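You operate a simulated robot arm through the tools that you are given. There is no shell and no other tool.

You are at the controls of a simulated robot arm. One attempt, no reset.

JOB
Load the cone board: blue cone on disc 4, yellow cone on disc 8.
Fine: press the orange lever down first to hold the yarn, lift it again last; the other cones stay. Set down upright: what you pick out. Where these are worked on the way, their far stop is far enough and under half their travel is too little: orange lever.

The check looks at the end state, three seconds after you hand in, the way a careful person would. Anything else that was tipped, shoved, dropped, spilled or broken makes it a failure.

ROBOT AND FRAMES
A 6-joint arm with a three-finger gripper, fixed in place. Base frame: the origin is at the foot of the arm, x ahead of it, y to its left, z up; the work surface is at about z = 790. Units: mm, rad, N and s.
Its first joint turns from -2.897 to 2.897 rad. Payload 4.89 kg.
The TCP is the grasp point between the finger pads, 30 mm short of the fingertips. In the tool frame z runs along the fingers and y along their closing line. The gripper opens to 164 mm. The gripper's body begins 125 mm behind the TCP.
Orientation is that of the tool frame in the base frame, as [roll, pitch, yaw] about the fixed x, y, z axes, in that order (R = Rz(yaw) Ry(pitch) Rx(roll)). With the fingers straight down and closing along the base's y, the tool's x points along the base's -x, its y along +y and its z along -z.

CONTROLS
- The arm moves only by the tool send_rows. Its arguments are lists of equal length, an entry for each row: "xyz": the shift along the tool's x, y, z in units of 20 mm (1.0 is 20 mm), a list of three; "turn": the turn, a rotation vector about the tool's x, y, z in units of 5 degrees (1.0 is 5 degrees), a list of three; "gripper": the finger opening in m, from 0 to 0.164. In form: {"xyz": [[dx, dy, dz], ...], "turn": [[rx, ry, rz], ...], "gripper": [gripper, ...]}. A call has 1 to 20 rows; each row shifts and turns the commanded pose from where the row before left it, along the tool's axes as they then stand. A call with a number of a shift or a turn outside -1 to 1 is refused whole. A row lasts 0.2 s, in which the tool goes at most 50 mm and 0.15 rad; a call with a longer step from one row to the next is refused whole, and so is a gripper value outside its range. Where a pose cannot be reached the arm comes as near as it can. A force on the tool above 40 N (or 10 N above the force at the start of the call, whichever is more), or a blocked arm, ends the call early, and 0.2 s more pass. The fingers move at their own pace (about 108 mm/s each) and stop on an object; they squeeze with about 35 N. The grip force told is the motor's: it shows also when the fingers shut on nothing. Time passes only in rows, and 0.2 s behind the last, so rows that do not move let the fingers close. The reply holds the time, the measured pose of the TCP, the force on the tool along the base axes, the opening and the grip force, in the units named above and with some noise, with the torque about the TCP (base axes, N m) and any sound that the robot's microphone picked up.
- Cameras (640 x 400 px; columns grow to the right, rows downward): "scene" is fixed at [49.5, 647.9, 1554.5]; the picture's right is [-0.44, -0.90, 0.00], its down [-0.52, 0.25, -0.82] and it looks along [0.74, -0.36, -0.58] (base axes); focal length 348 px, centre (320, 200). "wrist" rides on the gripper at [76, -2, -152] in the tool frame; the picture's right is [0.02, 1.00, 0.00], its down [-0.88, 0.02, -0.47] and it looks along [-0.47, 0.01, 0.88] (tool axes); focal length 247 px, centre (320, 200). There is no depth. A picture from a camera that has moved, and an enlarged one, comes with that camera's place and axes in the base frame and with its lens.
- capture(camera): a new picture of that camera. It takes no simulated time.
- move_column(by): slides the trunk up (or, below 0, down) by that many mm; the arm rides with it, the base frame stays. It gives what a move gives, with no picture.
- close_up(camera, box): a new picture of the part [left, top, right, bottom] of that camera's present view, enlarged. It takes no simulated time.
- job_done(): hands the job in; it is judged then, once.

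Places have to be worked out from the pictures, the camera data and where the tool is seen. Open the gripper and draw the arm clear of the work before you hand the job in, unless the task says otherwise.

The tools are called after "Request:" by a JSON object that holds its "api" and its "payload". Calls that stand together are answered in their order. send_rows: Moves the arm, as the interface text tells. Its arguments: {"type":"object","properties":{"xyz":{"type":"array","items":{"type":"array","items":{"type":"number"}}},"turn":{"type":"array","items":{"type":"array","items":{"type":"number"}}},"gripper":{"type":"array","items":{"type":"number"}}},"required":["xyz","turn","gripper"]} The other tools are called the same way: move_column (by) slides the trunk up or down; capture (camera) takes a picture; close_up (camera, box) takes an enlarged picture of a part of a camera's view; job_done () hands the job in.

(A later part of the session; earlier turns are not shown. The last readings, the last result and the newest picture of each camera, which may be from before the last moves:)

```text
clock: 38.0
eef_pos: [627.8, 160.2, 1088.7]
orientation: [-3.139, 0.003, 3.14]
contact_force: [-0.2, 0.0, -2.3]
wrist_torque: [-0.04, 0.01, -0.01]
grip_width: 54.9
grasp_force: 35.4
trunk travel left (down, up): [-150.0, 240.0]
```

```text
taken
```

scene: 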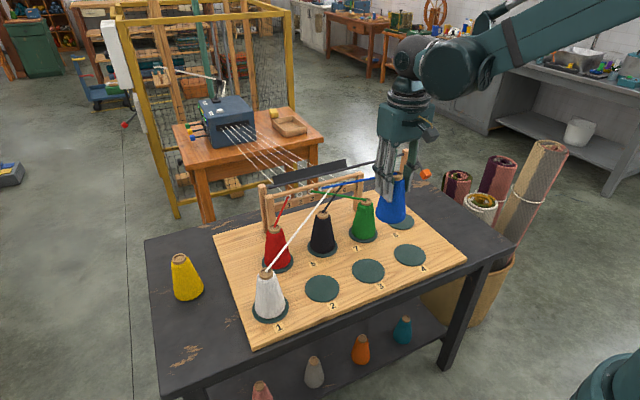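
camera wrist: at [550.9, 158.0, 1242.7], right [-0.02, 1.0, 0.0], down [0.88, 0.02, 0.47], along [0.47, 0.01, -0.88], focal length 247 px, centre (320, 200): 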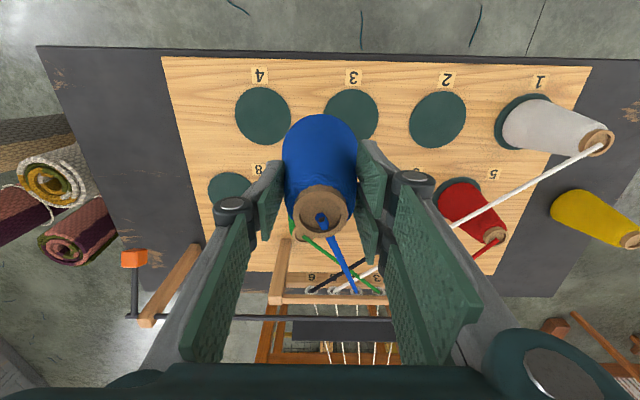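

The blue cone's yarn now runs to its eye and the cone hangs upright. Disc 4's centre is at about (625, 62), so I'll move over it and lower to about 20 mm above.

Request:
{"api": "send_rows", "payload": {"xyz": [[0.035, -0.987, 0], [0.035, -0.987, 0], [0.035, -0.987, 0], [0.035, -0.987, 0], [0.035, -0.987, 0], [0, 0, 0], [0, 0, 0.937], [0, 0, 0.937], [0, 0, 0.937], [0, 0, 0.937], [0, 0, 0.937], [0, 0, 0.937], [0, 0, 0.937], [0, 0, 0.937], [0, 0, 0.8], [0, 0, 0]], "turn": [[0, 0, 0], [0, 0, 0], [0, 0, 0], [0, 0, 0], [0, 0, 0], [0, 0, 0], [0, 0, 0], [0, 0, 0], [0, 0, 0], [0, 0, 0], [0, 0, 0], [0, 0, 0], [0, 0, 0], [0, 0, 0], [0, 0, 0], [0, 0, 0]], "gripper": [0.02, 0.02, 0.02, 0.02, 0.02, 0.02, 0.02, 0.02, 0.02, 0.02, 0.02, 0.02, 0.02, 0.02, 0.02, 0.02]}}

Request:
{"api": "capture", "payload": {"camera": "wrist"}}

Request:
{"api": "close_up", "payload": {"camera": "scene", "box": [340, 180, 500, 280]}}

```text
clock: 41.4
eef_pos: [625.3, 60.9, 924.0]
orientation: [3.14, 0.0, 3.14]
contact_force: [0.1, 1.0, -1.6]
wrist_torque: [-0.01, 0.05, 0.0]
grip_width: 54.5
grasp_force: 34.7
trunk travel left (down, up): [-150.0, 240.0]
```

```text
taken
camera wrist: at [547.9, 59.0, 1076.6], right [-0.02, 1.0, 0.0], down [0.88, 0.02, 0.47], along [0.47, 0.01, -0.88], focal length 247 px, centre (320, 200)
```

wrist: 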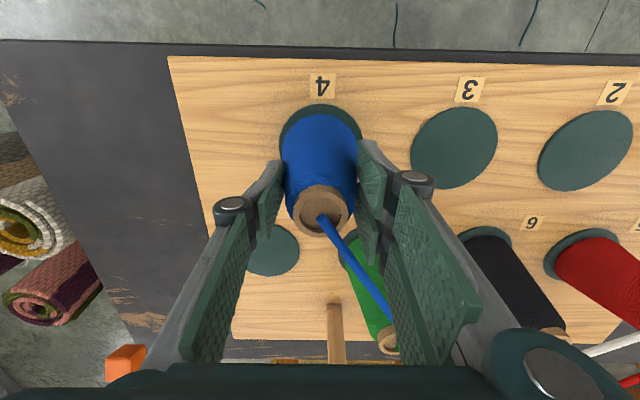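

```text
4.00 times, centred on (420, 230) of scene
camera zoom: at [49.5, 647.9, 1554.5], right [-0.44, -0.9, 0.0], down [-0.52, 0.25, -0.82], along [0.74, -0.36, -0.58], focal length 1393 px, centre (-80, 80)
```

zoom: 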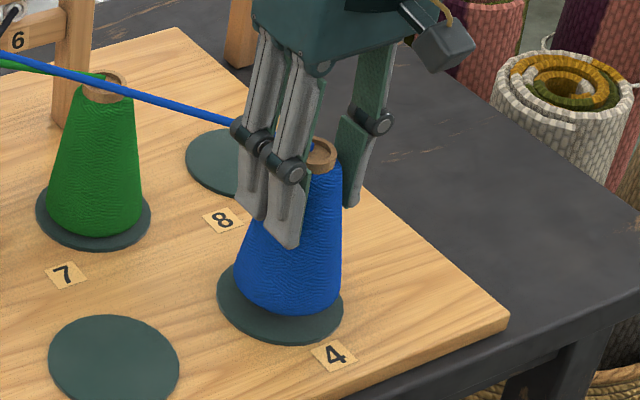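

The blue cone hangs about 20 mm above disc 4 and is centred within a few mm. I'll lower it in small steps and watch the vertical force.

Request:
{"api": "send_rows", "payload": {"xyz": [[0, 0, 0.25], [0, 0, 0.25], [0, 0, 0.25], [0, 0, 0.15], [0, 0, 0]], "turn": [[0, 0, 0], [0, 0, 0], [0, 0, 0], [0, 0, 0], [0, 0, 0]], "gripper": [0.02, 0.02, 0.02, 0.02, 0.02]}}

```text
clock: 42.3
eef_pos: [625.3, 61.9, 909.2]
orientation: [3.14, 0.002, 3.14]
contact_force: [-4.1, -0.8, 39.8]
wrist_torque: [0.08, 0.39, -0.11]
grip_width: 55.0
grasp_force: 35.4
trunk travel left (down, up): [-150.0, 240.0]
stopped in row 4: the force on the tool passed its limit at 56 N (the readings are from after the stop); the commanded pose is now the measured one
```

Contact came at z 909, so the disc top is near 814. I'll ease up slightly to relieve the press before letting go.

Request:
{"api": "send_rows", "payload": {"xyz": [[0, 0, -0.05], [0, 0, 0]], "turn": [[0, 0, 0], [0, 0, 0]], "gripper": [0.02, 0.02]}}

Request:
{"api": "close_up", "payload": {"camera": "scene", "box": [340, 180, 500, 280]}}

Request:
{"api": "capture", "payload": {"camera": "wrist"}}

```text
clock: 42.9
eef_pos: [625.5, 60.9, 909.3]
orientation: [3.14, 0.002, 3.139]
contact_force: [-8.1, -2.7, 23.4]
wrist_torque: [-0.21, 0.11, -0.09]
grip_width: 54.4
grasp_force: 35.5
trunk travel left (down, up): [-150.0, 240.0]
```

```text
4.00 times, centred on (420, 230) of scene
camera zoom: at [49.5, 647.9, 1554.5], right [-0.44, -0.9, 0.0], down [-0.52, 0.25, -0.82], along [0.74, -0.36, -0.58], focal length 1393 px, centre (-80, 80)
```

zoom: 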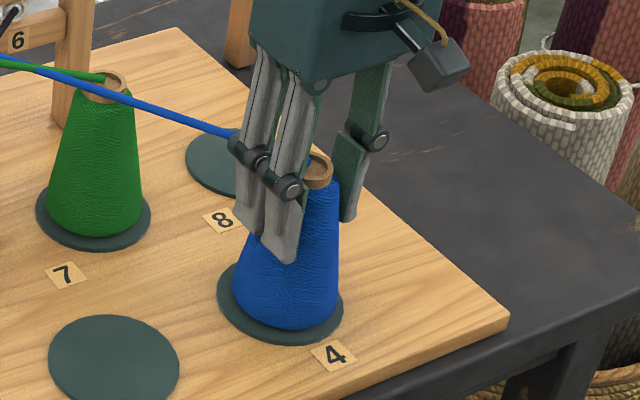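

```text
taken
camera wrist: at [547.9, 58.8, 1062.3], right [-0.02, 1.0, 0.0], down [0.88, 0.02, 0.47], along [0.47, 0.01, -0.88], focal length 247 px, centre (320, 200)
```

wrist: 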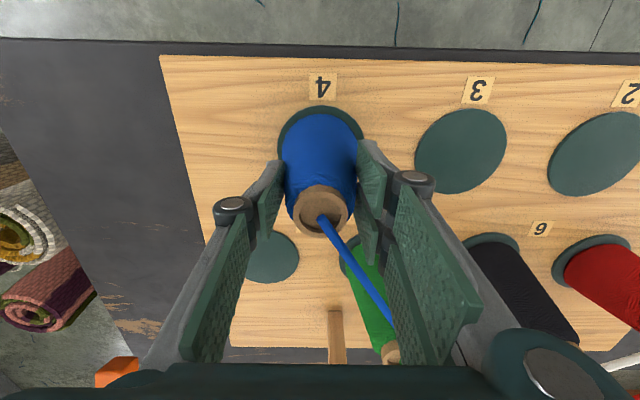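

The blue cone sits squarely on disc 4. I'll ease up another millimetre, open, and rise straight up.

Request:
{"api": "send_rows", "payload": {"xyz": [[0, 0, -0.05], [0, 0, 0], [0, 0, 0], [0, 0, 0], [0, 0, 0]], "turn": [[0, 0, 0], [0, 0, 0], [0, 0, 0], [0, 0, 0], [0, 0, 0]], "gripper": [0.02, 0.056, 0.075, 0.1, 0.11]}}

Request:
{"api": "close_up", "payload": {"camera": "scene", "box": [340, 180, 500, 280]}}

```text
clock: 44.1
eef_pos: [626.7, 59.9, 909.7]
orientation: [3.141, 0.002, 3.14]
contact_force: [-0.5, 0.0, 0.1]
wrist_torque: [0.03, 0.02, -0.03]
grip_width: 110.1
grasp_force: 0.2
trunk travel left (down, up): [-150.0, 240.0]
```

```text
4.00 times, centred on (420, 230) of scene
camera zoom: at [49.5, 647.9, 1554.5], right [-0.44, -0.9, 0.0], down [-0.52, 0.25, -0.82], along [0.74, -0.36, -0.58], focal length 1393 px, centre (-80, 80)
```

zoom: 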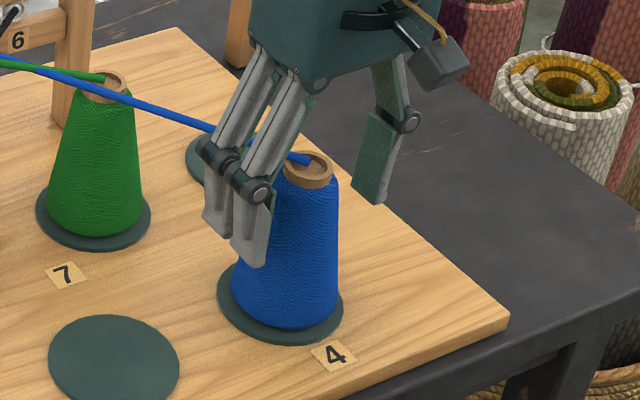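

Blue is released and standing on disc 4. I'll rise straight up and then head back toward the yellow cone, turning the tool to the radial direction on the way.

Request:
{"api": "send_rows", "payload": {"xyz": [[0, 0, -0.5], [0, 0, -0.97], [0, 0, -0.97], [0, 0, -0.97], [0, 0, -0.97], [0, 0, -0.97], [0, 0, -0.97], [0, 0, -0.97], [0, 0, -0.97], [0, 0, -0.97], [0, 0, -0.97], [0, 0, -0.97], [0, 0, -0.97], [0, 0, -0.97], [-0.185, 0.967, 0.133], [-0.208, 0.962, 0.133], [-0.231, 0.957, 0.133], [-0.253, 0.951, 0.133], [-0.276, 0.945, 0.133], [-0.298, 0.938, 0.133]], "turn": [[0, 0, 0], [0, 0, 0], [0, 0, 0], [0, 0, 0], [0, 0, 0], [0, 0, 0], [0, 0, 0], [0, 0, 0], [0, 0, 0], [0, 0, 0], [0, 0, 0], [0, 0, 0], [0, 0, 0], [0, 0, 0], [0, 0, -0.2727], [0, 0, -0.2727], [0, 0, -0.2727], [0, 0, -0.2727], [0, 0, -0.2727], [0, 0, -0.2727]], "gripper": [0.11, 0.11, 0.11, 0.11, 0.11, 0.11, 0.11, 0.11, 0.11, 0.11, 0.11, 0.11, 0.11, 0.11, 0.12, 0.12, 0.12, 0.12, 0.12, 0.12]}}

Request:
{"api": "send_rows", "payload": {"xyz": [[-0.321, 0.931, 0.133], [-0.343, 0.923, 0.133], [-0.365, 0.914, 0.133], [-0.386, 0.905, 0.133], [-0.408, 0.896, 0.133], [-0.429, 0.886, 0.133], [-0.45, 0.875, 0.133], [-0.471, 0.865, 0.133], [-0.491, 0.853, 0.133], [-0.511, 0.841, 0.133], [-0.531, 0.829, 0.133], [-0.55, 0.816, 0.133], [-0.57, 0.803, 0.133], [-0.589, 0.789, 0.133], [-0.607, 0.775, 0.133], [-0.625, 0.76, 0.133], [-0.643, 0.745, 0.133], [-0.661, 0.729, 0.133], [-0.678, 0.713, 0.133], [-0.695, 0.697, 0.133]], "turn": [[0, 0, -0.2727], [0, 0, -0.2727], [0, 0, -0.2727], [0, 0, -0.2727], [0, 0, -0.2727], [0, 0, -0.2727], [0, 0, -0.2727], [0, 0, -0.2727], [0, 0, -0.2727], [0, 0, -0.2727], [0, 0, -0.2727], [0, 0, -0.2727], [0, 0, -0.2727], [0, 0, -0.2727], [0, 0, -0.2727], [0, 0, -0.2727], [0, 0, -0.2727], [0, 0, -0.2727], [0, 0, -0.2727], [0, 0, -0.2727]], "gripper": [0.12, 0.12, 0.12, 0.12, 0.12, 0.12, 0.12, 0.12, 0.12, 0.12, 0.12, 0.12, 0.12, 0.12, 0.12, 0.12, 0.12, 0.12, 0.12, 0.12]}}

Request:
{"api": "capture", "payload": {"camera": "scene"}}

```text
clock: 48.3
eef_pos: [647.7, 176.6, 1156.6]
orientation: [3.141, 0.001, -3.0]
contact_force: [-0.4, -0.3, 0.1]
wrist_torque: [0.06, -0.04, 0.02]
grip_width: 119.9
grasp_force: 0.1
trunk travel left (down, up): [-150.0, 240.0]
```

```text
clock: 52.5
eef_pos: [723.6, 562.4, 1102.8]
orientation: [3.141, 0.002, -2.527]
contact_force: [0.0, -1.2, 0.3]
wrist_torque: [0.13, -0.09, 0.0]
grip_width: 120.2
grasp_force: 0.1
trunk travel left (down, up): [-150.0, 240.0]
```

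```text
taken
```

scene: 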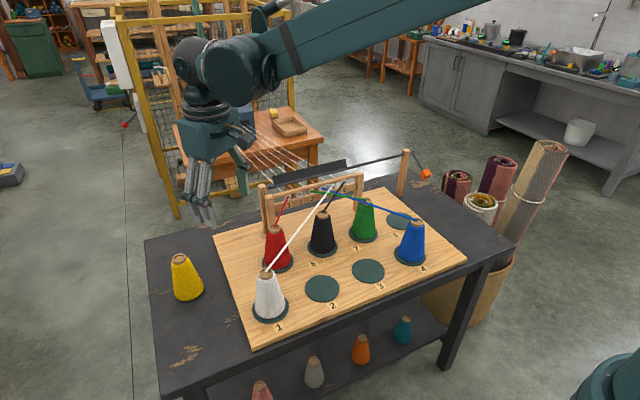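

Blue stands on disc 4 with its yarn led to the comb. I'll finish the approach toward yellow and tilt the tool 30° outward, since yellow at about 1055 mm is beyond vertical reach.

Request:
{"api": "send_rows", "payload": {"xyz": [[-0.711, 0.68, 0.133], [-0.727, 0.663, 0.133], [-0.743, 0.646, 0.133], [-0.758, 0.628, 0.133], [0, 0, 0], [0, 0, 0], [0, 0, 0], [0, 0, 0], [0, 0, 0], [0, 0, 0], [0, 0, 0]], "turn": [[0, 0, -0.2727], [0, 0, -0.2727], [0, 0, -0.2727], [0, 0, -0.2727], [0, -1, 0], [0, -1, 0], [0, -1, 0], [0, -1, 0], [0, -1, 0], [0, -1, 0], [0, 0, 0]], "gripper": [0.12, 0.12, 0.12, 0.12, 0.12, 0.12, 0.12, 0.12, 0.12, 0.12, 0.12]}}

Request:
{"api": "capture", "payload": {"camera": "wrist"}}

Request:
{"api": "capture", "payload": {"camera": "scene"}}

```text
clock: 54.9
eef_pos: [736.8, 641.4, 1091.7]
orientation: [-3.14, 0.525, -2.43]
contact_force: [-0.6, 0.4, -0.3]
wrist_torque: [0.06, -0.02, -0.02]
grip_width: 119.6
grasp_force: 0.1
trunk travel left (down, up): [-150.0, 240.0]
```

```text
taken
camera wrist: at [629.9, 546.0, 1185.5], right [-0.67, 0.75, -0.01], down [0.38, 0.36, 0.85], along [0.64, 0.56, -0.53], focal length 247 px, centre (320, 200)
```

wrist: 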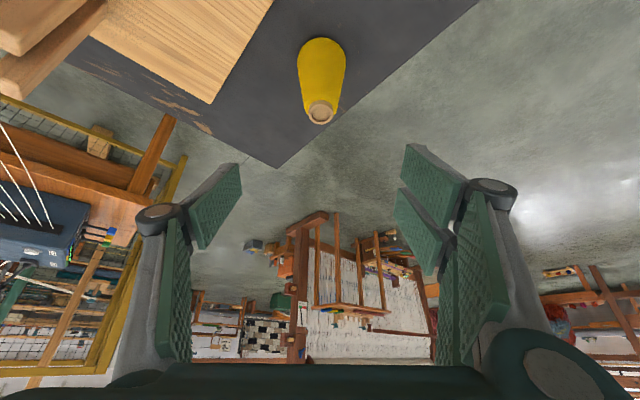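

```text
taken
```

scene: 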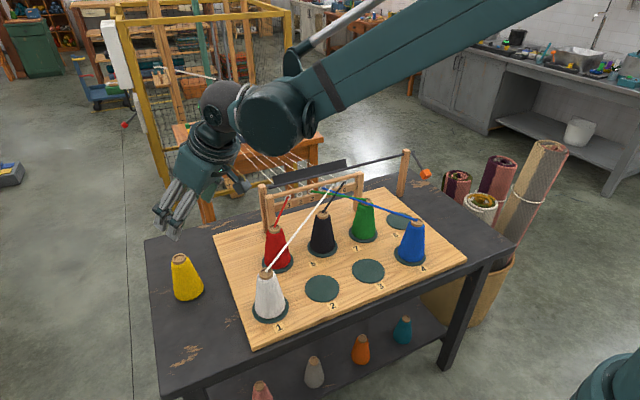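

The tilted view puts yellow's top at about (796, 690), in line with the tool. I'll approach along the tool axis and stop about 55 mm short to check reach and centring.

Request:
{"api": "send_rows", "payload": {"xyz": [[0.627, -0.03, 1.0], [0.627, -0.03, 1.0], [0.627, -0.03, 1.0], [0, 0, 0.96], [0, 0, 0.96], [0, 0, 0.96], [0, 0, 0.96], [0, 0, 0.96], [0, 0, 0], [0, 0, 0]], "turn": [[0, 0, 0], [0, 0, 0], [0, 0, 0], [0, 0, 0], [0, 0, 0], [0, 0, 0], [0, 0, 0], [0, 0, 0], [0, 0, 0], [0, 0, 0]], "gripper": [0.12, 0.12, 0.12, 0.12, 0.12, 0.12, 0.12, 0.12, 0.12, 0.12]}}

Request:
{"api": "capture", "payload": {"camera": "wrist"}}

Request:
{"api": "close_up", "payload": {"camera": "scene", "box": [120, 170, 280, 320]}}

```text
clock: 57.1
eef_pos: [774.2, 668.3, 936.7]
orientation: [-3.14, 0.522, -2.43]
contact_force: [0.4, -0.8, 0.4]
wrist_torque: [0.0, 0.04, 0.01]
grip_width: 120.1
grasp_force: 0.1
trunk travel left (down, up): [-150.0, 240.0]
```

```text
taken
camera wrist: at [666.4, 574.2, 1030.9], right [-0.67, 0.75, -0.01], down [0.39, 0.36, 0.85], along [0.64, 0.56, -0.53], focal length 247 px, centre (320, 200)
```

wrist: 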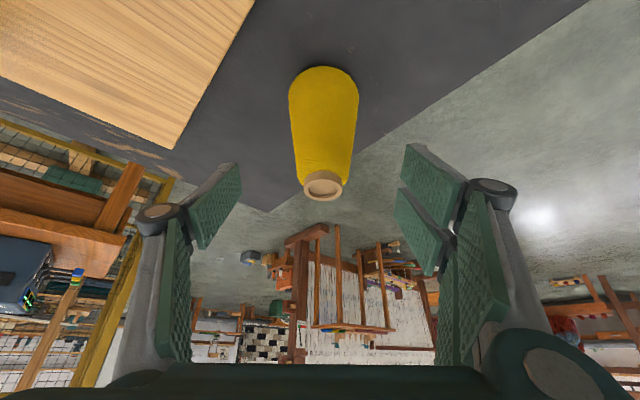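

```text
2.67 times, centred on (200, 245) of scene
camera zoom: at [49.5, 647.9, 1554.5], right [-0.44, -0.9, 0.0], down [-0.52, 0.25, -0.82], along [0.74, -0.36, -0.58], focal length 929 px, centre (640, 80)
```

zoom: 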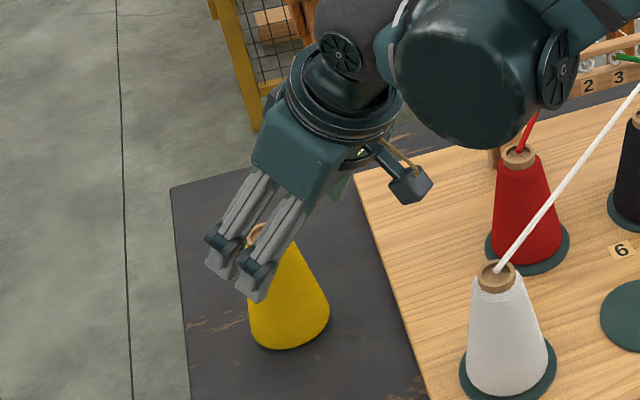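

Yellow is in line and the arm reaches well, with about 54 mm left along the tool axis. I'll complete the approach and then check before closing.

Request:
{"api": "send_rows", "payload": {"xyz": [[0, 0.04, 0.7], [0, 0.04, 0.7], [0, 0.04, 0.7], [0, 0, 0.6], [0, 0, 0], [0, 0, 0]], "turn": [[0, 0, 0], [0, 0, 0], [0, 0, 0], [0, 0, 0], [0, 0, 0], [0, 0, 0]], "gripper": [0.12, 0.12, 0.12, 0.12, 0.12, 0.12]}}

Request:
{"api": "capture", "payload": {"camera": "wrist"}}

Request:
{"api": "close_up", "payload": {"camera": "scene", "box": [130, 200, 258, 320]}}

```text
clock: 58.5
eef_pos: [793.7, 688.8, 890.3]
orientation: [-3.14, 0.522, -2.431]
contact_force: [0.1, 0.0, 0.3]
wrist_torque: [-0.01, 0.0, 0.04]
grip_width: 120.0
grasp_force: 0.0
trunk travel left (down, up): [-150.0, 240.0]
```

```text
taken
camera wrist: at [685.0, 593.9, 984.4], right [-0.67, 0.75, -0.01], down [0.39, 0.36, 0.85], along [0.64, 0.56, -0.53], focal length 247 px, centre (320, 200)
```

wrist: 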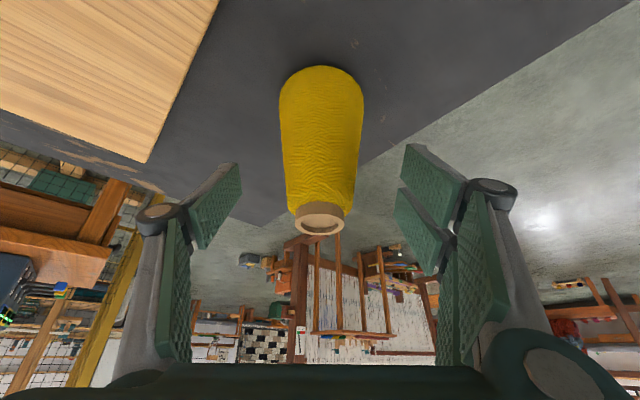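

```text
3.33 times, centred on (194, 260) of scene
camera zoom: at [49.5, 647.9, 1554.5], right [-0.44, -0.9, 0.0], down [-0.52, 0.25, -0.82], along [0.74, -0.36, -0.58], focal length 1161 px, centre (740, 0)
```

zoom: 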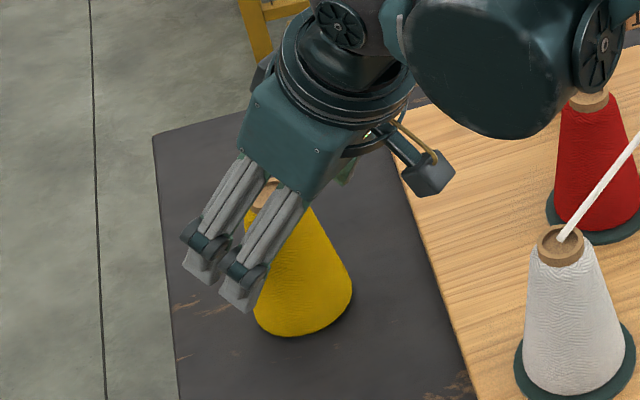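

The tool is at the grasp pose and the cone is centred between the pads. I'll close gently on it.

Request:
{"api": "send_rows", "payload": {"xyz": [[0, 0, 0], [0, 0, 0], [0, 0, 0], [0, 0, 0], [0, 0, 0]], "turn": [[0, 0, 0], [0, 0, 0], [0, 0, 0], [0, 0, 0], [0, 0, 0]], "gripper": [0.08, 0.05, 0.02, 0.02, 0.02]}}

Request:
{"api": "capture", "payload": {"camera": "wrist"}}

Request:
{"api": "close_up", "payload": {"camera": "scene", "box": [130, 200, 258, 320]}}

```text
clock: 59.7
eef_pos: [793.0, 687.6, 890.7]
orientation: [-3.139, 0.525, -2.43]
contact_force: [-0.6, -0.6, 0.2]
wrist_torque: [-0.05, 0.08, 0.0]
grip_width: 53.3
grasp_force: 34.8
trunk travel left (down, up): [-150.0, 240.0]
```

```text
taken
camera wrist: at [684.9, 593.9, 984.5], right [-0.67, 0.75, -0.01], down [0.39, 0.36, 0.85], along [0.64, 0.56, -0.53], focal length 247 px, centre (320, 200)
```

wrist: 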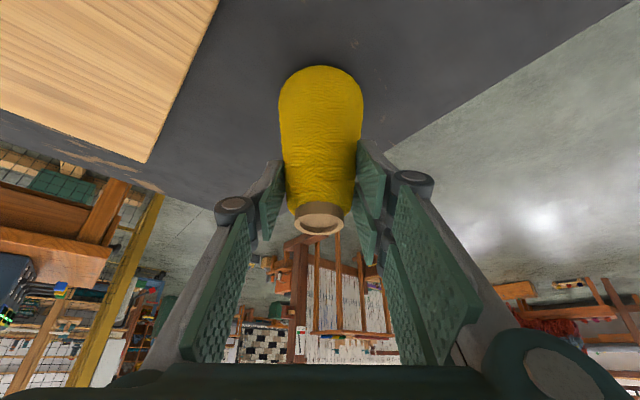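

```text
3.33 times, centred on (194, 260) of scene
camera zoom: at [49.5, 647.9, 1554.5], right [-0.44, -0.9, 0.0], down [-0.52, 0.25, -0.82], along [0.74, -0.36, -0.58], focal length 1161 px, centre (740, 0)
```

zoom: 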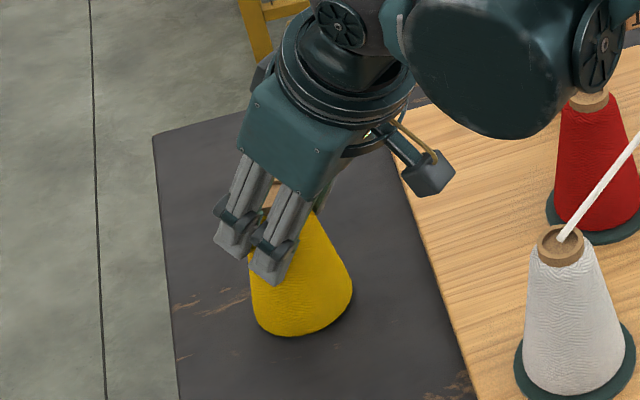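

The grip is 53.3 mm, as expected. I'll lift straight up by 30 mm slowly and check that the cone stays upright.

Request:
{"api": "send_rows", "payload": {"xyz": [[-0.125, 0, -0.2165], [-0.25, 0, -0.433], [-0.375, 0, -0.65], [0, 0, 0]], "turn": [[0, 0, 0], [0, 0, 0], [0, 0, 0], [0, 0, 0]], "gripper": [0.02, 0.02, 0.02, 0.02]}}

Request:
{"api": "capture", "payload": {"camera": "wrist"}}

Request:
{"api": "close_up", "payload": {"camera": "scene", "box": [130, 200, 258, 320]}}

```text
clock: 60.7
eef_pos: [793.4, 688.5, 919.2]
orientation: [-3.14, 0.522, -2.43]
contact_force: [0.0, 0.0, -2.5]
wrist_torque: [-0.02, -0.01, -0.01]
grip_width: 53.5
grasp_force: 34.8
trunk travel left (down, up): [-150.0, 240.0]
```

```text
taken
camera wrist: at [685.4, 594.2, 1014.6], right [-0.67, 0.75, -0.01], down [0.39, 0.36, 0.85], along [0.64, 0.56, -0.53], focal length 247 px, centre (320, 200)
```

wrist: 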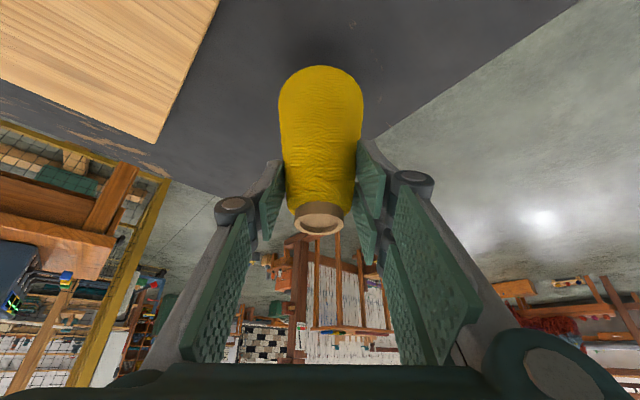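

```text
3.33 times, centred on (194, 260) of scene
camera zoom: at [49.5, 647.9, 1554.5], right [-0.44, -0.9, 0.0], down [-0.52, 0.25, -0.82], along [0.74, -0.36, -0.58], focal length 1161 px, centre (740, 0)
```

zoom: 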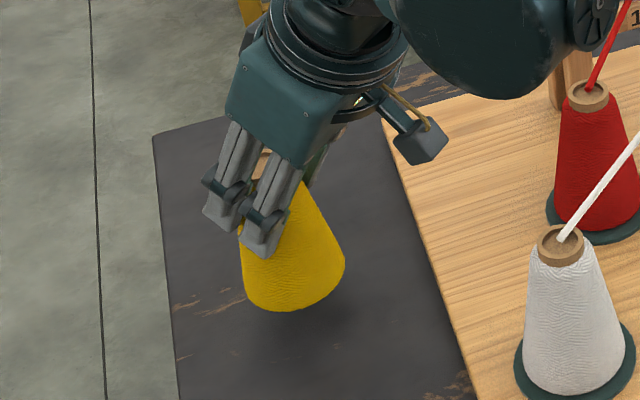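

The yellow cone came up upright and secure. I'll lift it high while drawing inward, then carry it across at the same tilt, turning about the vertical only.

Request:
{"api": "send_rows", "payload": {"xyz": [[-0.14, 0, -0.97], [-0.14, 0, -0.97], [-0.14, 0, -0.97], [-0.14, 0, -0.97], [-0.14, 0, -0.97], [-0.14, 0, -0.97], [-0.14, 0, -0.97], [-0.14, 0, -0.97], [-0.14, 0, -0.97], [-0.14, 0, -0.97], [-0.14, 0, -0.97], [0.49, -0.74, -0.284], [0.477, -0.752, -0.276], [0.463, -0.763, -0.268], [0.45, -0.773, -0.26], [0.436, -0.784, -0.252], [0.422, -0.794, -0.244], [0.408, -0.804, -0.236], [0.394, -0.813, -0.228], [0.379, -0.822, -0.22]], "turn": [[0, 0, 0], [0, 0, 0], [0, 0, 0], [0, 0, 0], [0, 0, 0], [0, 0, 0], [0, 0, 0], [0, 0, 0], [0, 0, 0], [0, 0, 0], [0, 0, 0], [0.1168, 0, 0.2016], [0.1168, 0, 0.2016], [0.1168, 0, 0.2016], [0.1168, 0, 0.2016], [0.1168, 0, 0.2016], [0.1168, 0, 0.2016], [0.1168, 0, 0.2016], [0.1168, 0, 0.2016], [0.1168, 0, 0.2016]], "gripper": [0.02, 0.02, 0.02, 0.02, 0.02, 0.02, 0.02, 0.02, 0.02, 0.02, 0.02, 0.02, 0.02, 0.02, 0.02, 0.02, 0.02, 0.02, 0.02, 0.02]}}

Request:
{"api": "capture", "payload": {"camera": "scene"}}

```text
clock: 64.9
eef_pos: [743.6, 468.4, 1120.2]
orientation: [-3.14, 0.522, -2.613]
contact_force: [0.1, 0.4, -1.7]
wrist_torque: [-0.14, -0.02, -0.07]
grip_width: 53.0
grasp_force: 35.2
trunk travel left (down, up): [-150.0, 240.0]
```

```text
taken
```

scene: 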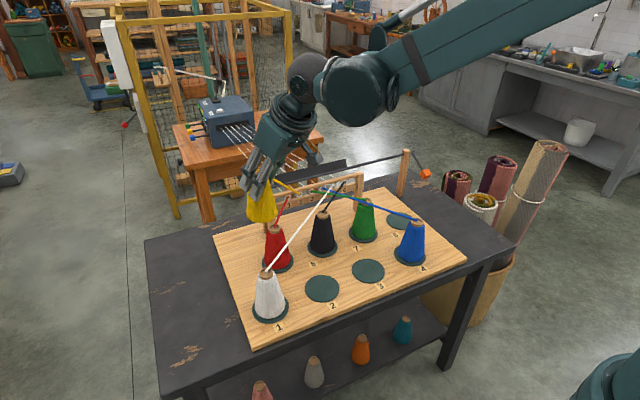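

All is steady and the yellow yarn has now led to its eye. I'll continue the carry toward disc 8 at the same height.

Request:
{"api": "send_rows", "payload": {"xyz": [[0.365, -0.831, -0.211], [0.35, -0.839, -0.203], [0.335, -0.847, -0.194], [0.32, -0.855, -0.186], [0.305, -0.862, -0.177], [0.29, -0.869, -0.168], [0.275, -0.876, -0.159], [0.259, -0.882, -0.15], [0.244, -0.888, -0.141], [0.228, -0.894, -0.132], [0.212, -0.899, -0.123], [0.196, -0.904, -0.114], [0.18, -0.908, -0.104], [0.164, -0.912, -0.095], [0.148, -0.916, -0.086], [0.132, -0.919, -0.077], [0.116, -0.922, -0.067], [0.1, -0.925, -0.058], [0.083, -0.927, -0.048], [0.067, -0.928, -0.039]], "turn": [[0.1168, 0, 0.2016], [0.1168, 0, 0.2016], [0.1168, 0, 0.2016], [0.1168, 0, 0.2016], [0.1168, 0, 0.2016], [0.1168, 0, 0.2016], [0.1168, 0, 0.2016], [0.1168, 0, 0.2016], [0.1168, 0, 0.2016], [0.1168, 0, 0.2016], [0.1168, 0, 0.2016], [0.1168, 0, 0.2016], [0.1168, 0, 0.2016], [0.1168, 0, 0.2016], [0.1168, 0, 0.2016], [0.1168, 0, 0.2016], [0.1168, 0, 0.2016], [0.1168, 0, 0.2016], [0.1168, 0, 0.2016], [0.1168, 0, 0.2016]], "gripper": [0.02, 0.02, 0.02, 0.02, 0.02, 0.02, 0.02, 0.02, 0.02, 0.02, 0.02, 0.02, 0.02, 0.02, 0.02, 0.02, 0.02, 0.02, 0.02, 0.02]}}

Request:
{"api": "capture", "payload": {"camera": "wrist"}}

Request:
{"api": "capture", "payload": {"camera": "scene"}}

```text
clock: 69.1
eef_pos: [763.6, 97.7, 1121.4]
orientation: [-3.139, 0.526, -3.02]
contact_force: [-0.3, -0.1, -2.6]
wrist_torque: [-0.02, 0.03, 0.0]
grip_width: 53.4
grasp_force: 34.7
trunk travel left (down, up): [-150.0, 240.0]
```

```text
taken
camera wrist: at [621.0, 77.5, 1214.6], right [-0.14, 0.99, -0.01], down [0.52, 0.08, 0.85], along [0.84, 0.11, -0.53], focal length 247 px, centre (320, 200)
```

wrist: 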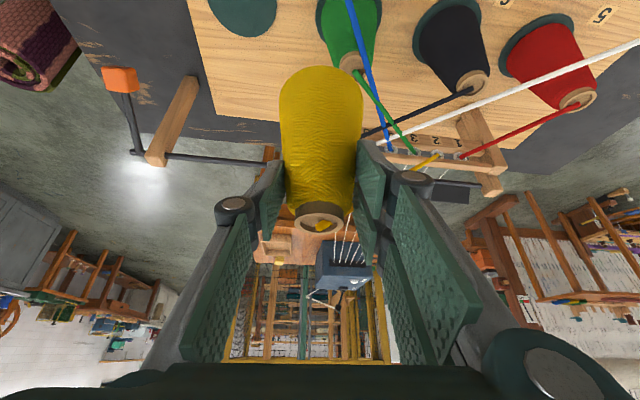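

```text
taken
```

scene: 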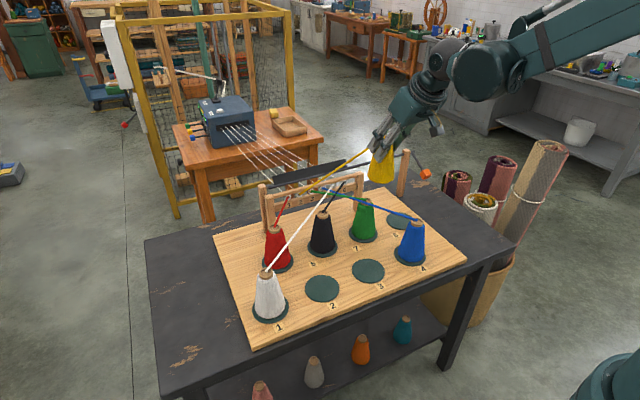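

Yellow hangs upright at (767, 98), with disc 8 ahead. I'll do the last 110 mm across, then lower vertically to about 25 mm above the disc.

Request:
{"api": "send_rows", "payload": {"xyz": [[0.051, -0.93, -0.029], [0.034, -0.931, -0.02], [0.018, -0.931, -0.01], [0.002, -0.932, -0.001], [-0.015, -0.932, 0.009], [-0.083, -0.91, 0.048], [0, 0, 0], [0.501, 0, 0.865], [0.501, 0, 0.865], [0.501, 0, 0.865], [0.501, 0, 0.865], [0.501, 0, 0.865], [0.501, 0, 0.865], [0.501, 0, 0.865], [0.501, 0, 0.865], [0.501, 0, 0.865], [0, 0, 0]], "turn": [[0.1168, 0, 0.2016], [0.1168, 0, 0.2016], [0.1168, 0, 0.2016], [0.1168, 0, 0.2016], [0.1168, 0, 0.2016], [0.1168, 0, 0.2016], [0, 0, 0], [0, 0, 0], [0, 0, 0], [0, 0, 0], [0, 0, 0], [0, 0, 0], [0, 0, 0], [0, 0, 0], [0, 0, 0], [0, 0, 0], [0, 0, 0]], "gripper": [0.02, 0.02, 0.02, 0.02, 0.02, 0.02, 0.02, 0.02, 0.02, 0.02, 0.02, 0.02, 0.02, 0.02, 0.02, 0.02, 0.02]}}

Request:
{"api": "capture", "payload": {"camera": "wrist"}}

Request:
{"api": "close_up", "payload": {"camera": "scene", "box": [340, 150, 468, 230]}}

```text
clock: 72.7
eef_pos: [771.6, -14.2, 940.5]
orientation: [3.14, 0.524, 3.141]
contact_force: [-0.1, -0.1, -2.6]
wrist_torque: [0.01, 0.03, 0.02]
grip_width: 52.9
grasp_force: 34.8
trunk travel left (down, up): [-150.0, 240.0]
```

```text
taken
camera wrist: at [628.1, -15.8, 1034.8], right [-0.02, 1.0, -0.01], down [0.53, 0.02, 0.85], along [0.85, 0.01, -0.53], focal length 247 px, centre (320, 200)
```

wrist: 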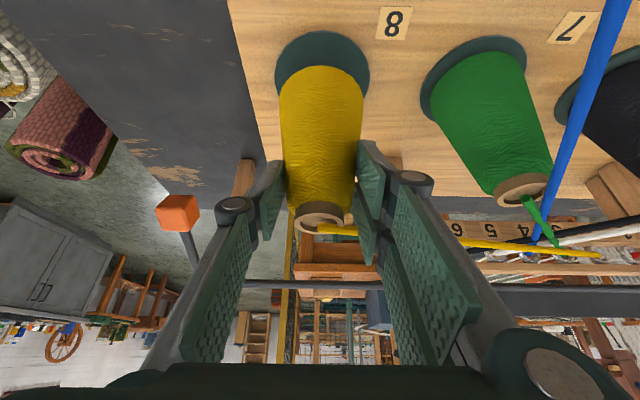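

```text
5.00 times, centred on (404, 190) of scene
camera zoom: at [49.5, 647.9, 1554.5], right [-0.44, -0.9, 0.0], down [-0.52, 0.25, -0.82], along [0.74, -0.36, -0.58], focal length 1742 px, centre (-100, 250)
```

zoom: 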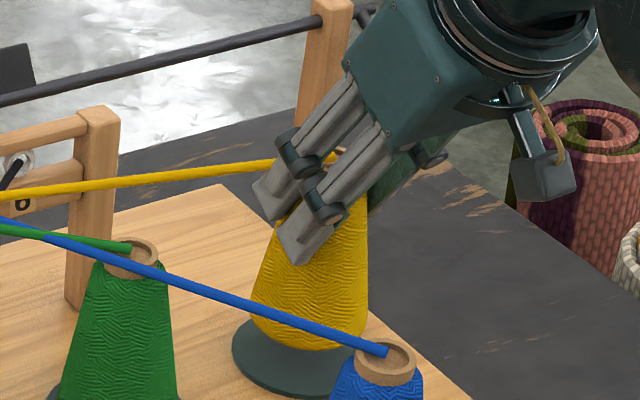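

Yellow hovers about 25 mm above disc 8. I'll enlarge both views to judge its centring more exactly before lowering.

Request:
{"api": "close_up", "payload": {"camera": "scene", "box": [372, 190, 436, 240]}}

Request:
{"api": "close_up", "payload": {"camera": "wrist", "box": [240, 20, 400, 120]}}

```text
8.00 times, centred on (404, 215) of scene
camera zoom: at [49.5, 647.9, 1554.5], right [-0.44, -0.9, 0.0], down [-0.52, 0.25, -0.82], along [0.74, -0.36, -0.58], focal length 2787 px, centre (-352, 80)
```

zoom: 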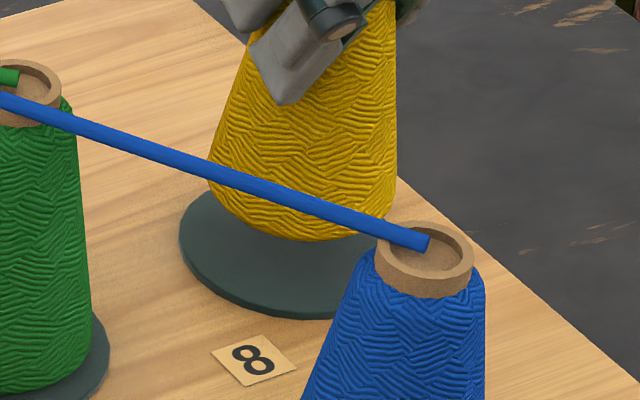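

```text
4.00 times, centred on (320, 70) of wrist
camera zoom: at [628.1, -15.8, 1034.8], right [-0.02, 1.0, -0.01], down [0.53, 0.02, 0.85], along [0.85, 0.01, -0.53], focal length 988 px, centre (320, 720)
```

zoom: 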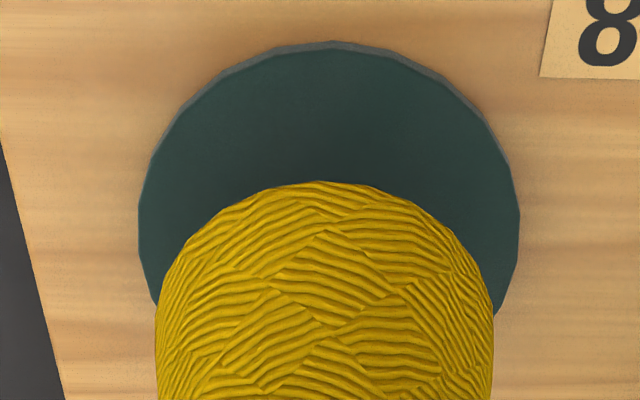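

Combining both views, yellow is within about 2 mm of the disc centre. I'll nudge it slightly and lower 15 mm, then feel for contact in small steps.

Request:
{"api": "send_rows", "payload": {"xyz": [[0.065, 0.06, -0.0375], [0.125, 0, 0.2165], [0.125, 0, 0.2165], [0.125, 0, 0.2165], [0, 0, 0]], "turn": [[0, 0, 0], [0, 0, 0], [0, 0, 0], [0, 0, 0], [0, 0, 0]], "gripper": [0.02, 0.02, 0.02, 0.02, 0.02]}}

Request:
{"api": "close_up", "payload": {"camera": "scene", "box": [372, 190, 436, 240]}}

Request:
{"api": "close_up", "payload": {"camera": "wrist", "box": [240, 20, 400, 120]}}

```text
clock: 73.9
eef_pos: [769.8, -13.4, 925.9]
orientation: [3.14, 0.525, 3.141]
contact_force: [1.1, 0.5, -2.4]
wrist_torque: [0.03, 0.01, 0.0]
grip_width: 53.1
grasp_force: 34.9
trunk travel left (down, up): [-150.0, 240.0]
```

```text
8.00 times, centred on (404, 215) of scene
camera zoom: at [49.5, 647.9, 1554.5], right [-0.44, -0.9, 0.0], down [-0.52, 0.25, -0.82], along [0.74, -0.36, -0.58], focal length 2787 px, centre (-352, 80)
```

zoom: 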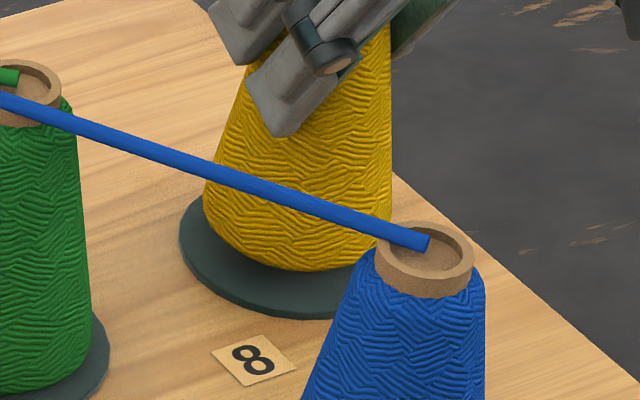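

```text
4.00 times, centred on (320, 70) of wrist
camera zoom: at [626.7, -15.1, 1019.9], right [-0.02, 1.0, -0.01], down [0.53, 0.02, 0.85], along [0.85, 0.01, -0.53], focal length 988 px, centre (320, 720)
```

zoom: 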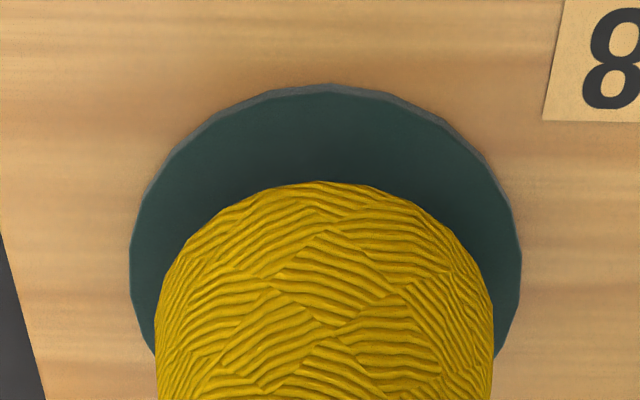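

The cone is about 10 mm above the disc and still free, with its weight only on the tool. I'll continue down in 2 mm steps.

Request:
{"api": "send_rows", "payload": {"xyz": [[0.05, 0, 0.0866], [0.05, 0, 0.0866], [0.05, 0, 0.0866], [0, 0, 0]], "turn": [[0, 0, 0], [0, 0, 0], [0, 0, 0], [0, 0, 0]], "gripper": [0.02, 0.02, 0.02, 0.02]}}

Request:
{"api": "send_rows", "payload": {"xyz": [[0.05, 0, 0.0866], [0, 0, 0]], "turn": [[0, 0, 0], [0, 0, 0]], "gripper": [0.02, 0.02]}}

```text
clock: 74.9
eef_pos: [770.2, -12.0, 919.5]
orientation: [3.139, 0.526, 3.141]
contact_force: [0.6, -0.7, -2.7]
wrist_torque: [0.02, 0.05, 0.01]
grip_width: 53.1
grasp_force: 34.9
trunk travel left (down, up): [-150.0, 240.0]
```

```text
clock: 75.5
eef_pos: [770.4, -12.7, 918.3]
orientation: [3.139, 0.526, 3.139]
contact_force: [0.4, 0.6, -2.0]
wrist_torque: [-0.02, 0.03, 0.02]
grip_width: 53.0
grasp_force: 35.3
trunk travel left (down, up): [-150.0, 240.0]
```

No contact yet at z 918, so I'll go on in small steps.

Request:
{"api": "send_rows", "payload": {"xyz": [[0.0375, 0, 0.065], [0, 0, 0]], "turn": [[0, 0, 0], [0, 0, 0]], "gripper": [0.02, 0.02]}}

Request:
{"api": "send_rows", "payload": {"xyz": [[0.025, 0, 0.0433], [0, 0, 0]], "turn": [[0, 0, 0], [0, 0, 0]], "gripper": [0.02, 0.02]}}

```text
clock: 76.1
eef_pos: [770.7, -12.6, 916.4]
orientation: [3.14, 0.523, 3.139]
contact_force: [-0.2, 0.2, -2.5]
wrist_torque: [0.0, -0.02, 0.01]
grip_width: 53.1
grasp_force: 35.0
trunk travel left (down, up): [-150.0, 240.0]
```

```text
clock: 76.7
eef_pos: [769.2, -12.8, 915.2]
orientation: [3.139, 0.524, 3.141]
contact_force: [-0.2, 0.0, -1.6]
wrist_torque: [0.02, 0.02, -0.01]
grip_width: 53.0
grasp_force: 35.0
trunk travel left (down, up): [-150.0, 240.0]
```

Still hanging free at z 915. I'll keep lowering by about 1 mm at a time.

Request:
{"api": "send_rows", "payload": {"xyz": [[0.025, 0, 0.0433], [0, 0, 0]], "turn": [[0, 0, 0], [0, 0, 0]], "gripper": [0.02, 0.02]}}

Request:
{"api": "send_rows", "payload": {"xyz": [[0.025, 0, 0.0433], [0, 0, 0]], "turn": [[0, 0, 0], [0, 0, 0]], "gripper": [0.02, 0.02]}}

Request:
{"api": "close_up", "payload": {"camera": "scene", "box": [372, 190, 436, 240]}}

```text
clock: 77.3
eef_pos: [769.3, -12.2, 915.5]
orientation: [3.14, 0.526, 3.139]
contact_force: [0.7, 0.6, 19.7]
wrist_torque: [-0.63, -0.02, 0.07]
grip_width: 52.9
grasp_force: 34.7
trunk travel left (down, up): [-150.0, 240.0]
```

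```text
clock: 78.0
eef_pos: [770.7, -11.9, 913.6]
orientation: [3.14, 0.527, 3.14]
contact_force: [-5.4, -0.5, 29.2]
wrist_torque: [-0.38, 0.63, 0.03]
grip_width: 53.3
grasp_force: 34.8
trunk travel left (down, up): [-150.0, 240.0]
stopped in row 2: the force on the tool passed its limit at 41 N (the readings are from after the stop); the commanded pose is now the measured one
```

```text
8.00 times, centred on (404, 215) of scene
camera zoom: at [49.5, 647.9, 1554.5], right [-0.44, -0.9, 0.0], down [-0.52, 0.25, -0.82], along [0.74, -0.36, -0.58], focal length 2787 px, centre (-352, 80)
```

zoom: 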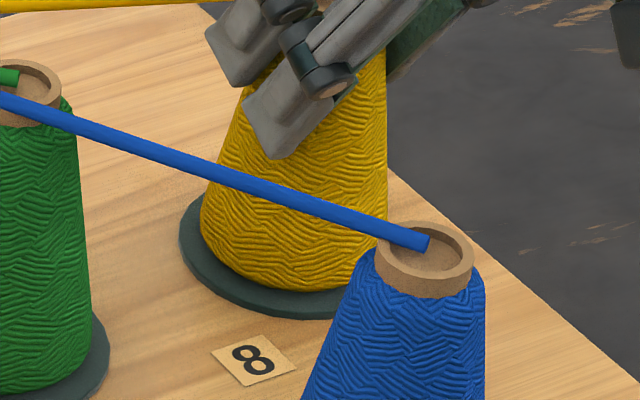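

Contact was made at about z 914, and yellow is centred on disc 8 with the same margins as the original cones. I'll ease up a millimetre and check the yarn near the fingers before opening.

Request:
{"api": "send_rows", "payload": {"xyz": [[-0.025, 0, -0.0433], [0, 0, 0]], "turn": [[0, 0, 0], [0, 0, 0]], "gripper": [0.02, 0.02]}}

Request:
{"api": "close_up", "payload": {"camera": "wrist", "box": [240, 160, 480, 310]}}

Request:
{"api": "close_up", "payload": {"camera": "scene", "box": [340, 150, 468, 230]}}

```text
clock: 78.6
eef_pos: [769.5, -12.8, 914.8]
orientation: [3.139, 0.524, -3.141]
contact_force: [-5.5, 0.8, 12.5]
wrist_torque: [-0.09, 0.24, -0.04]
grip_width: 52.9
grasp_force: 35.1
trunk travel left (down, up): [-150.0, 240.0]
```

```text
2.67 times, centred on (360, 235) of wrist
camera zoom: at [626.3, -14.5, 1009.1], right [-0.02, 1.0, -0.01], down [0.52, 0.02, 0.85], along [0.85, 0.01, -0.52], focal length 659 px, centre (213, 107)
```

zoom: 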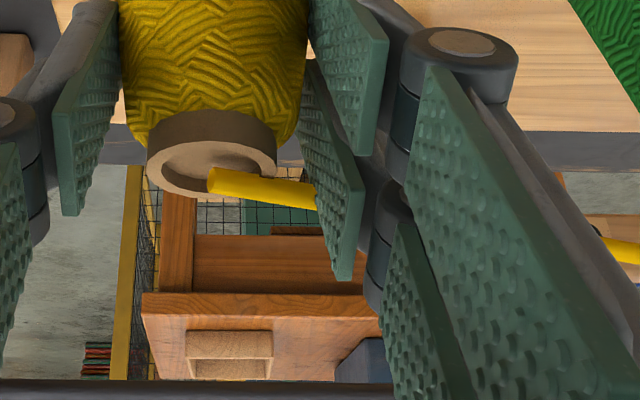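

```text
5.00 times, centred on (404, 190) of scene
camera zoom: at [49.5, 647.9, 1554.5], right [-0.44, -0.9, 0.0], down [-0.52, 0.25, -0.82], along [0.74, -0.36, -0.58], focal length 1742 px, centre (-100, 250)
```

zoom: 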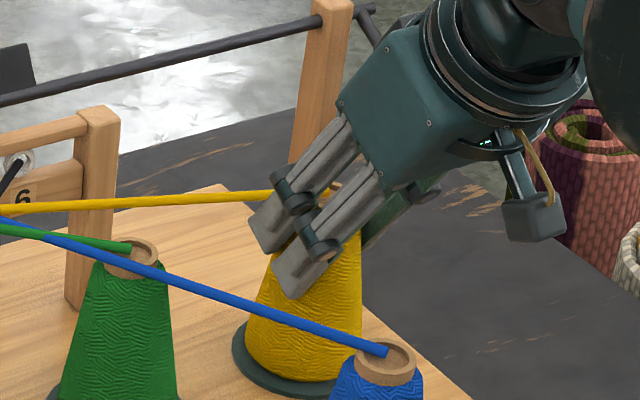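

The yarn is drawn as a straight line and isn't loading the fingers, and the press is down to 12 N. I'll open gently in place.

Request:
{"api": "send_rows", "payload": {"xyz": [[-0.0125, 0, -0.0217], [0, 0, 0], [0, 0, 0], [0, 0, 0], [0, 0, 0]], "turn": [[0, 0, 0], [0, 0, 0], [0, 0, 0], [0, 0, 0], [0, 0, 0]], "gripper": [0.02, 0.055, 0.07, 0.085, 0.095]}}

Request:
{"api": "close_up", "payload": {"camera": "scene", "box": [340, 150, 468, 230]}}

Request:
{"api": "capture", "payload": {"camera": "wrist"}}

```text
clock: 79.8
eef_pos: [770.1, -12.1, 914.4]
orientation: [3.139, 0.526, 3.141]
contact_force: [-0.1, -0.8, -0.1]
wrist_torque: [0.01, 0.03, 0.01]
grip_width: 95.1
grasp_force: 0.1
trunk travel left (down, up): [-150.0, 240.0]
```

```text
5.00 times, centred on (404, 190) of scene
camera zoom: at [49.5, 647.9, 1554.5], right [-0.44, -0.9, 0.0], down [-0.52, 0.25, -0.82], along [0.74, -0.36, -0.58], focal length 1742 px, centre (-100, 250)
```

zoom: 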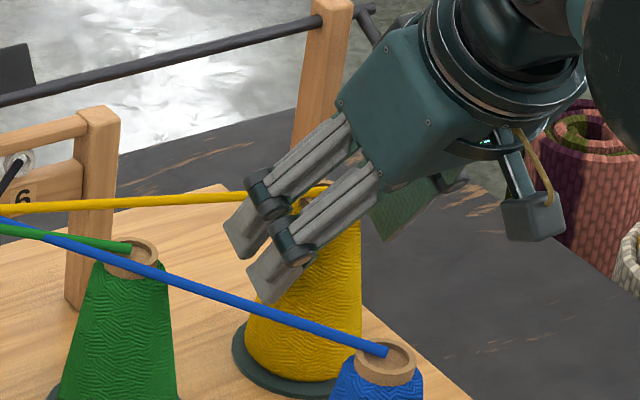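

```text
taken
camera wrist: at [626.9, -14.5, 1009.2], right [-0.02, 1.0, -0.01], down [0.52, 0.02, 0.85], along [0.85, 0.01, -0.52], focal length 247 px, centre (320, 200)
```

wrist: 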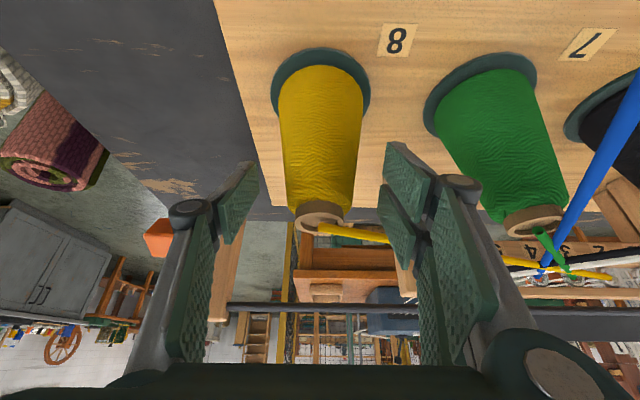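

Yellow stands upright and free on disc 8. I'll retreat along the tool axis, up and back.

Request:
{"api": "send_rows", "payload": {"xyz": [[0, 0, -0.5], [0, 0, -0.8], [0, 0, -1], [0, 0, -1], [0, 0, -1], [0, 0, -1], [0, 0, -1], [0, 0, -1], [0, 0, -1], [0, 0, 0]], "turn": [[0, 0, 0], [0, 0, 0], [0, 0, 0], [0, 0, 0], [0, 0, 0], [0, 0, 0], [0, 0, 0], [0, 0, 0], [0, 0, 0], [0, 0, 0]], "gripper": [0.095, 0.095, 0.095, 0.095, 0.095, 0.095, 0.095, 0.095, 0.095, 0.095]}}

Request:
{"api": "capture", "payload": {"camera": "wrist"}}

Request:
{"api": "capture", "payload": {"camera": "scene"}}

```text
clock: 82.0
eef_pos: [687.2, -12.5, 1059.2]
orientation: [3.139, 0.527, 3.14]
contact_force: [-1.2, -1.1, -0.1]
wrist_torque: [0.02, -0.05, 0.01]
grip_width: 95.0
grasp_force: 0.0
trunk travel left (down, up): [-150.0, 240.0]
```

```text
taken
camera wrist: at [543.1, -15.0, 1153.9], right [-0.02, 1.0, -0.01], down [0.52, 0.02, 0.85], along [0.85, 0.01, -0.52], focal length 247 px, centre (320, 200)
```

wrist: 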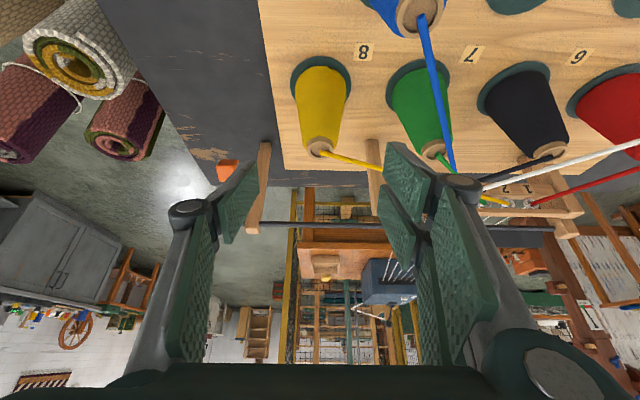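

```text
taken
```

scene: 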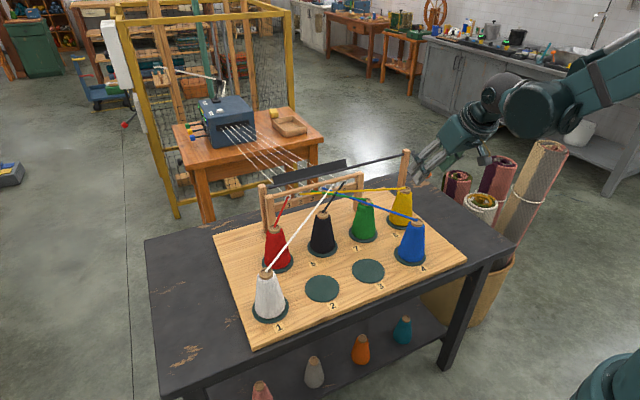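

Both cones stand on their discs and the lever is still down. I'll shift over to the lever line and tilt the tool to the angle I used when releasing the knob.

Request:
{"api": "send_rows", "payload": {"xyz": [[0, -0.98, 0], [0, -0.98, 0], [0, -0.98, 0], [0, -0.98, 0], [0, -0.98, 0], [0, -0.98, 0], [0, -0.98, 0], [0, 0, 0], [0.04, 0, 1], [0.04, 0, 1], [0.04, 0, 1], [0.04, 0, 1], [0.04, 0, 1], [0, 0, 0]], "turn": [[0, -0.54, 0], [0, -0.54, 0], [0, -0.54, 0], [0, -0.54, 0], [0, -0.54, 0], [0, -0.54, 0], [0, -0.54, 0], [0, 0, 0], [0, 0, 0], [0, 0, 0], [0, 0, 0], [0, 0, 0], [0, 0, 0], [0, 0, 0]], "gripper": [0.07, 0.07, 0.07, 0.07, 0.07, 0.07, 0.07, 0.07, 0.07, 0.07, 0.07, 0.07, 0.07, 0.07]}}

Request:
{"api": "capture", "payload": {"camera": "wrist"}}

Request:
{"api": "capture", "payload": {"camera": "scene"}}

```text
clock: 85.0
eef_pos: [757.7, -149.2, 989.9]
orientation: [3.141, 0.857, 3.141]
contact_force: [-0.3, -0.2, -0.2]
wrist_torque: [0.02, 0.0, 0.02]
grip_width: 70.1
grasp_force: 0.1
trunk travel left (down, up): [-150.0, 240.0]
```

```text
taken
camera wrist: at [592.6, -152.1, 1032.9], right [-0.01, 1.0, -0.02], down [0.22, 0.02, 0.98], along [0.98, 0.01, -0.22], focal length 247 px, centre (320, 200)
```

wrist: 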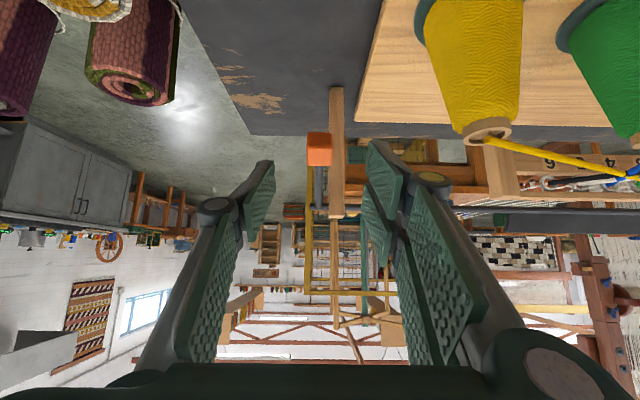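

```text
taken
```

scene: 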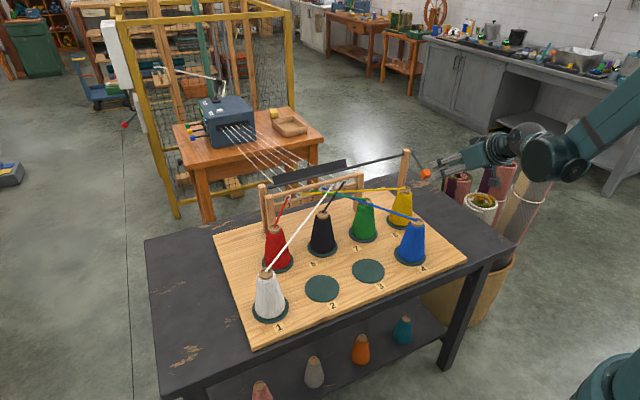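

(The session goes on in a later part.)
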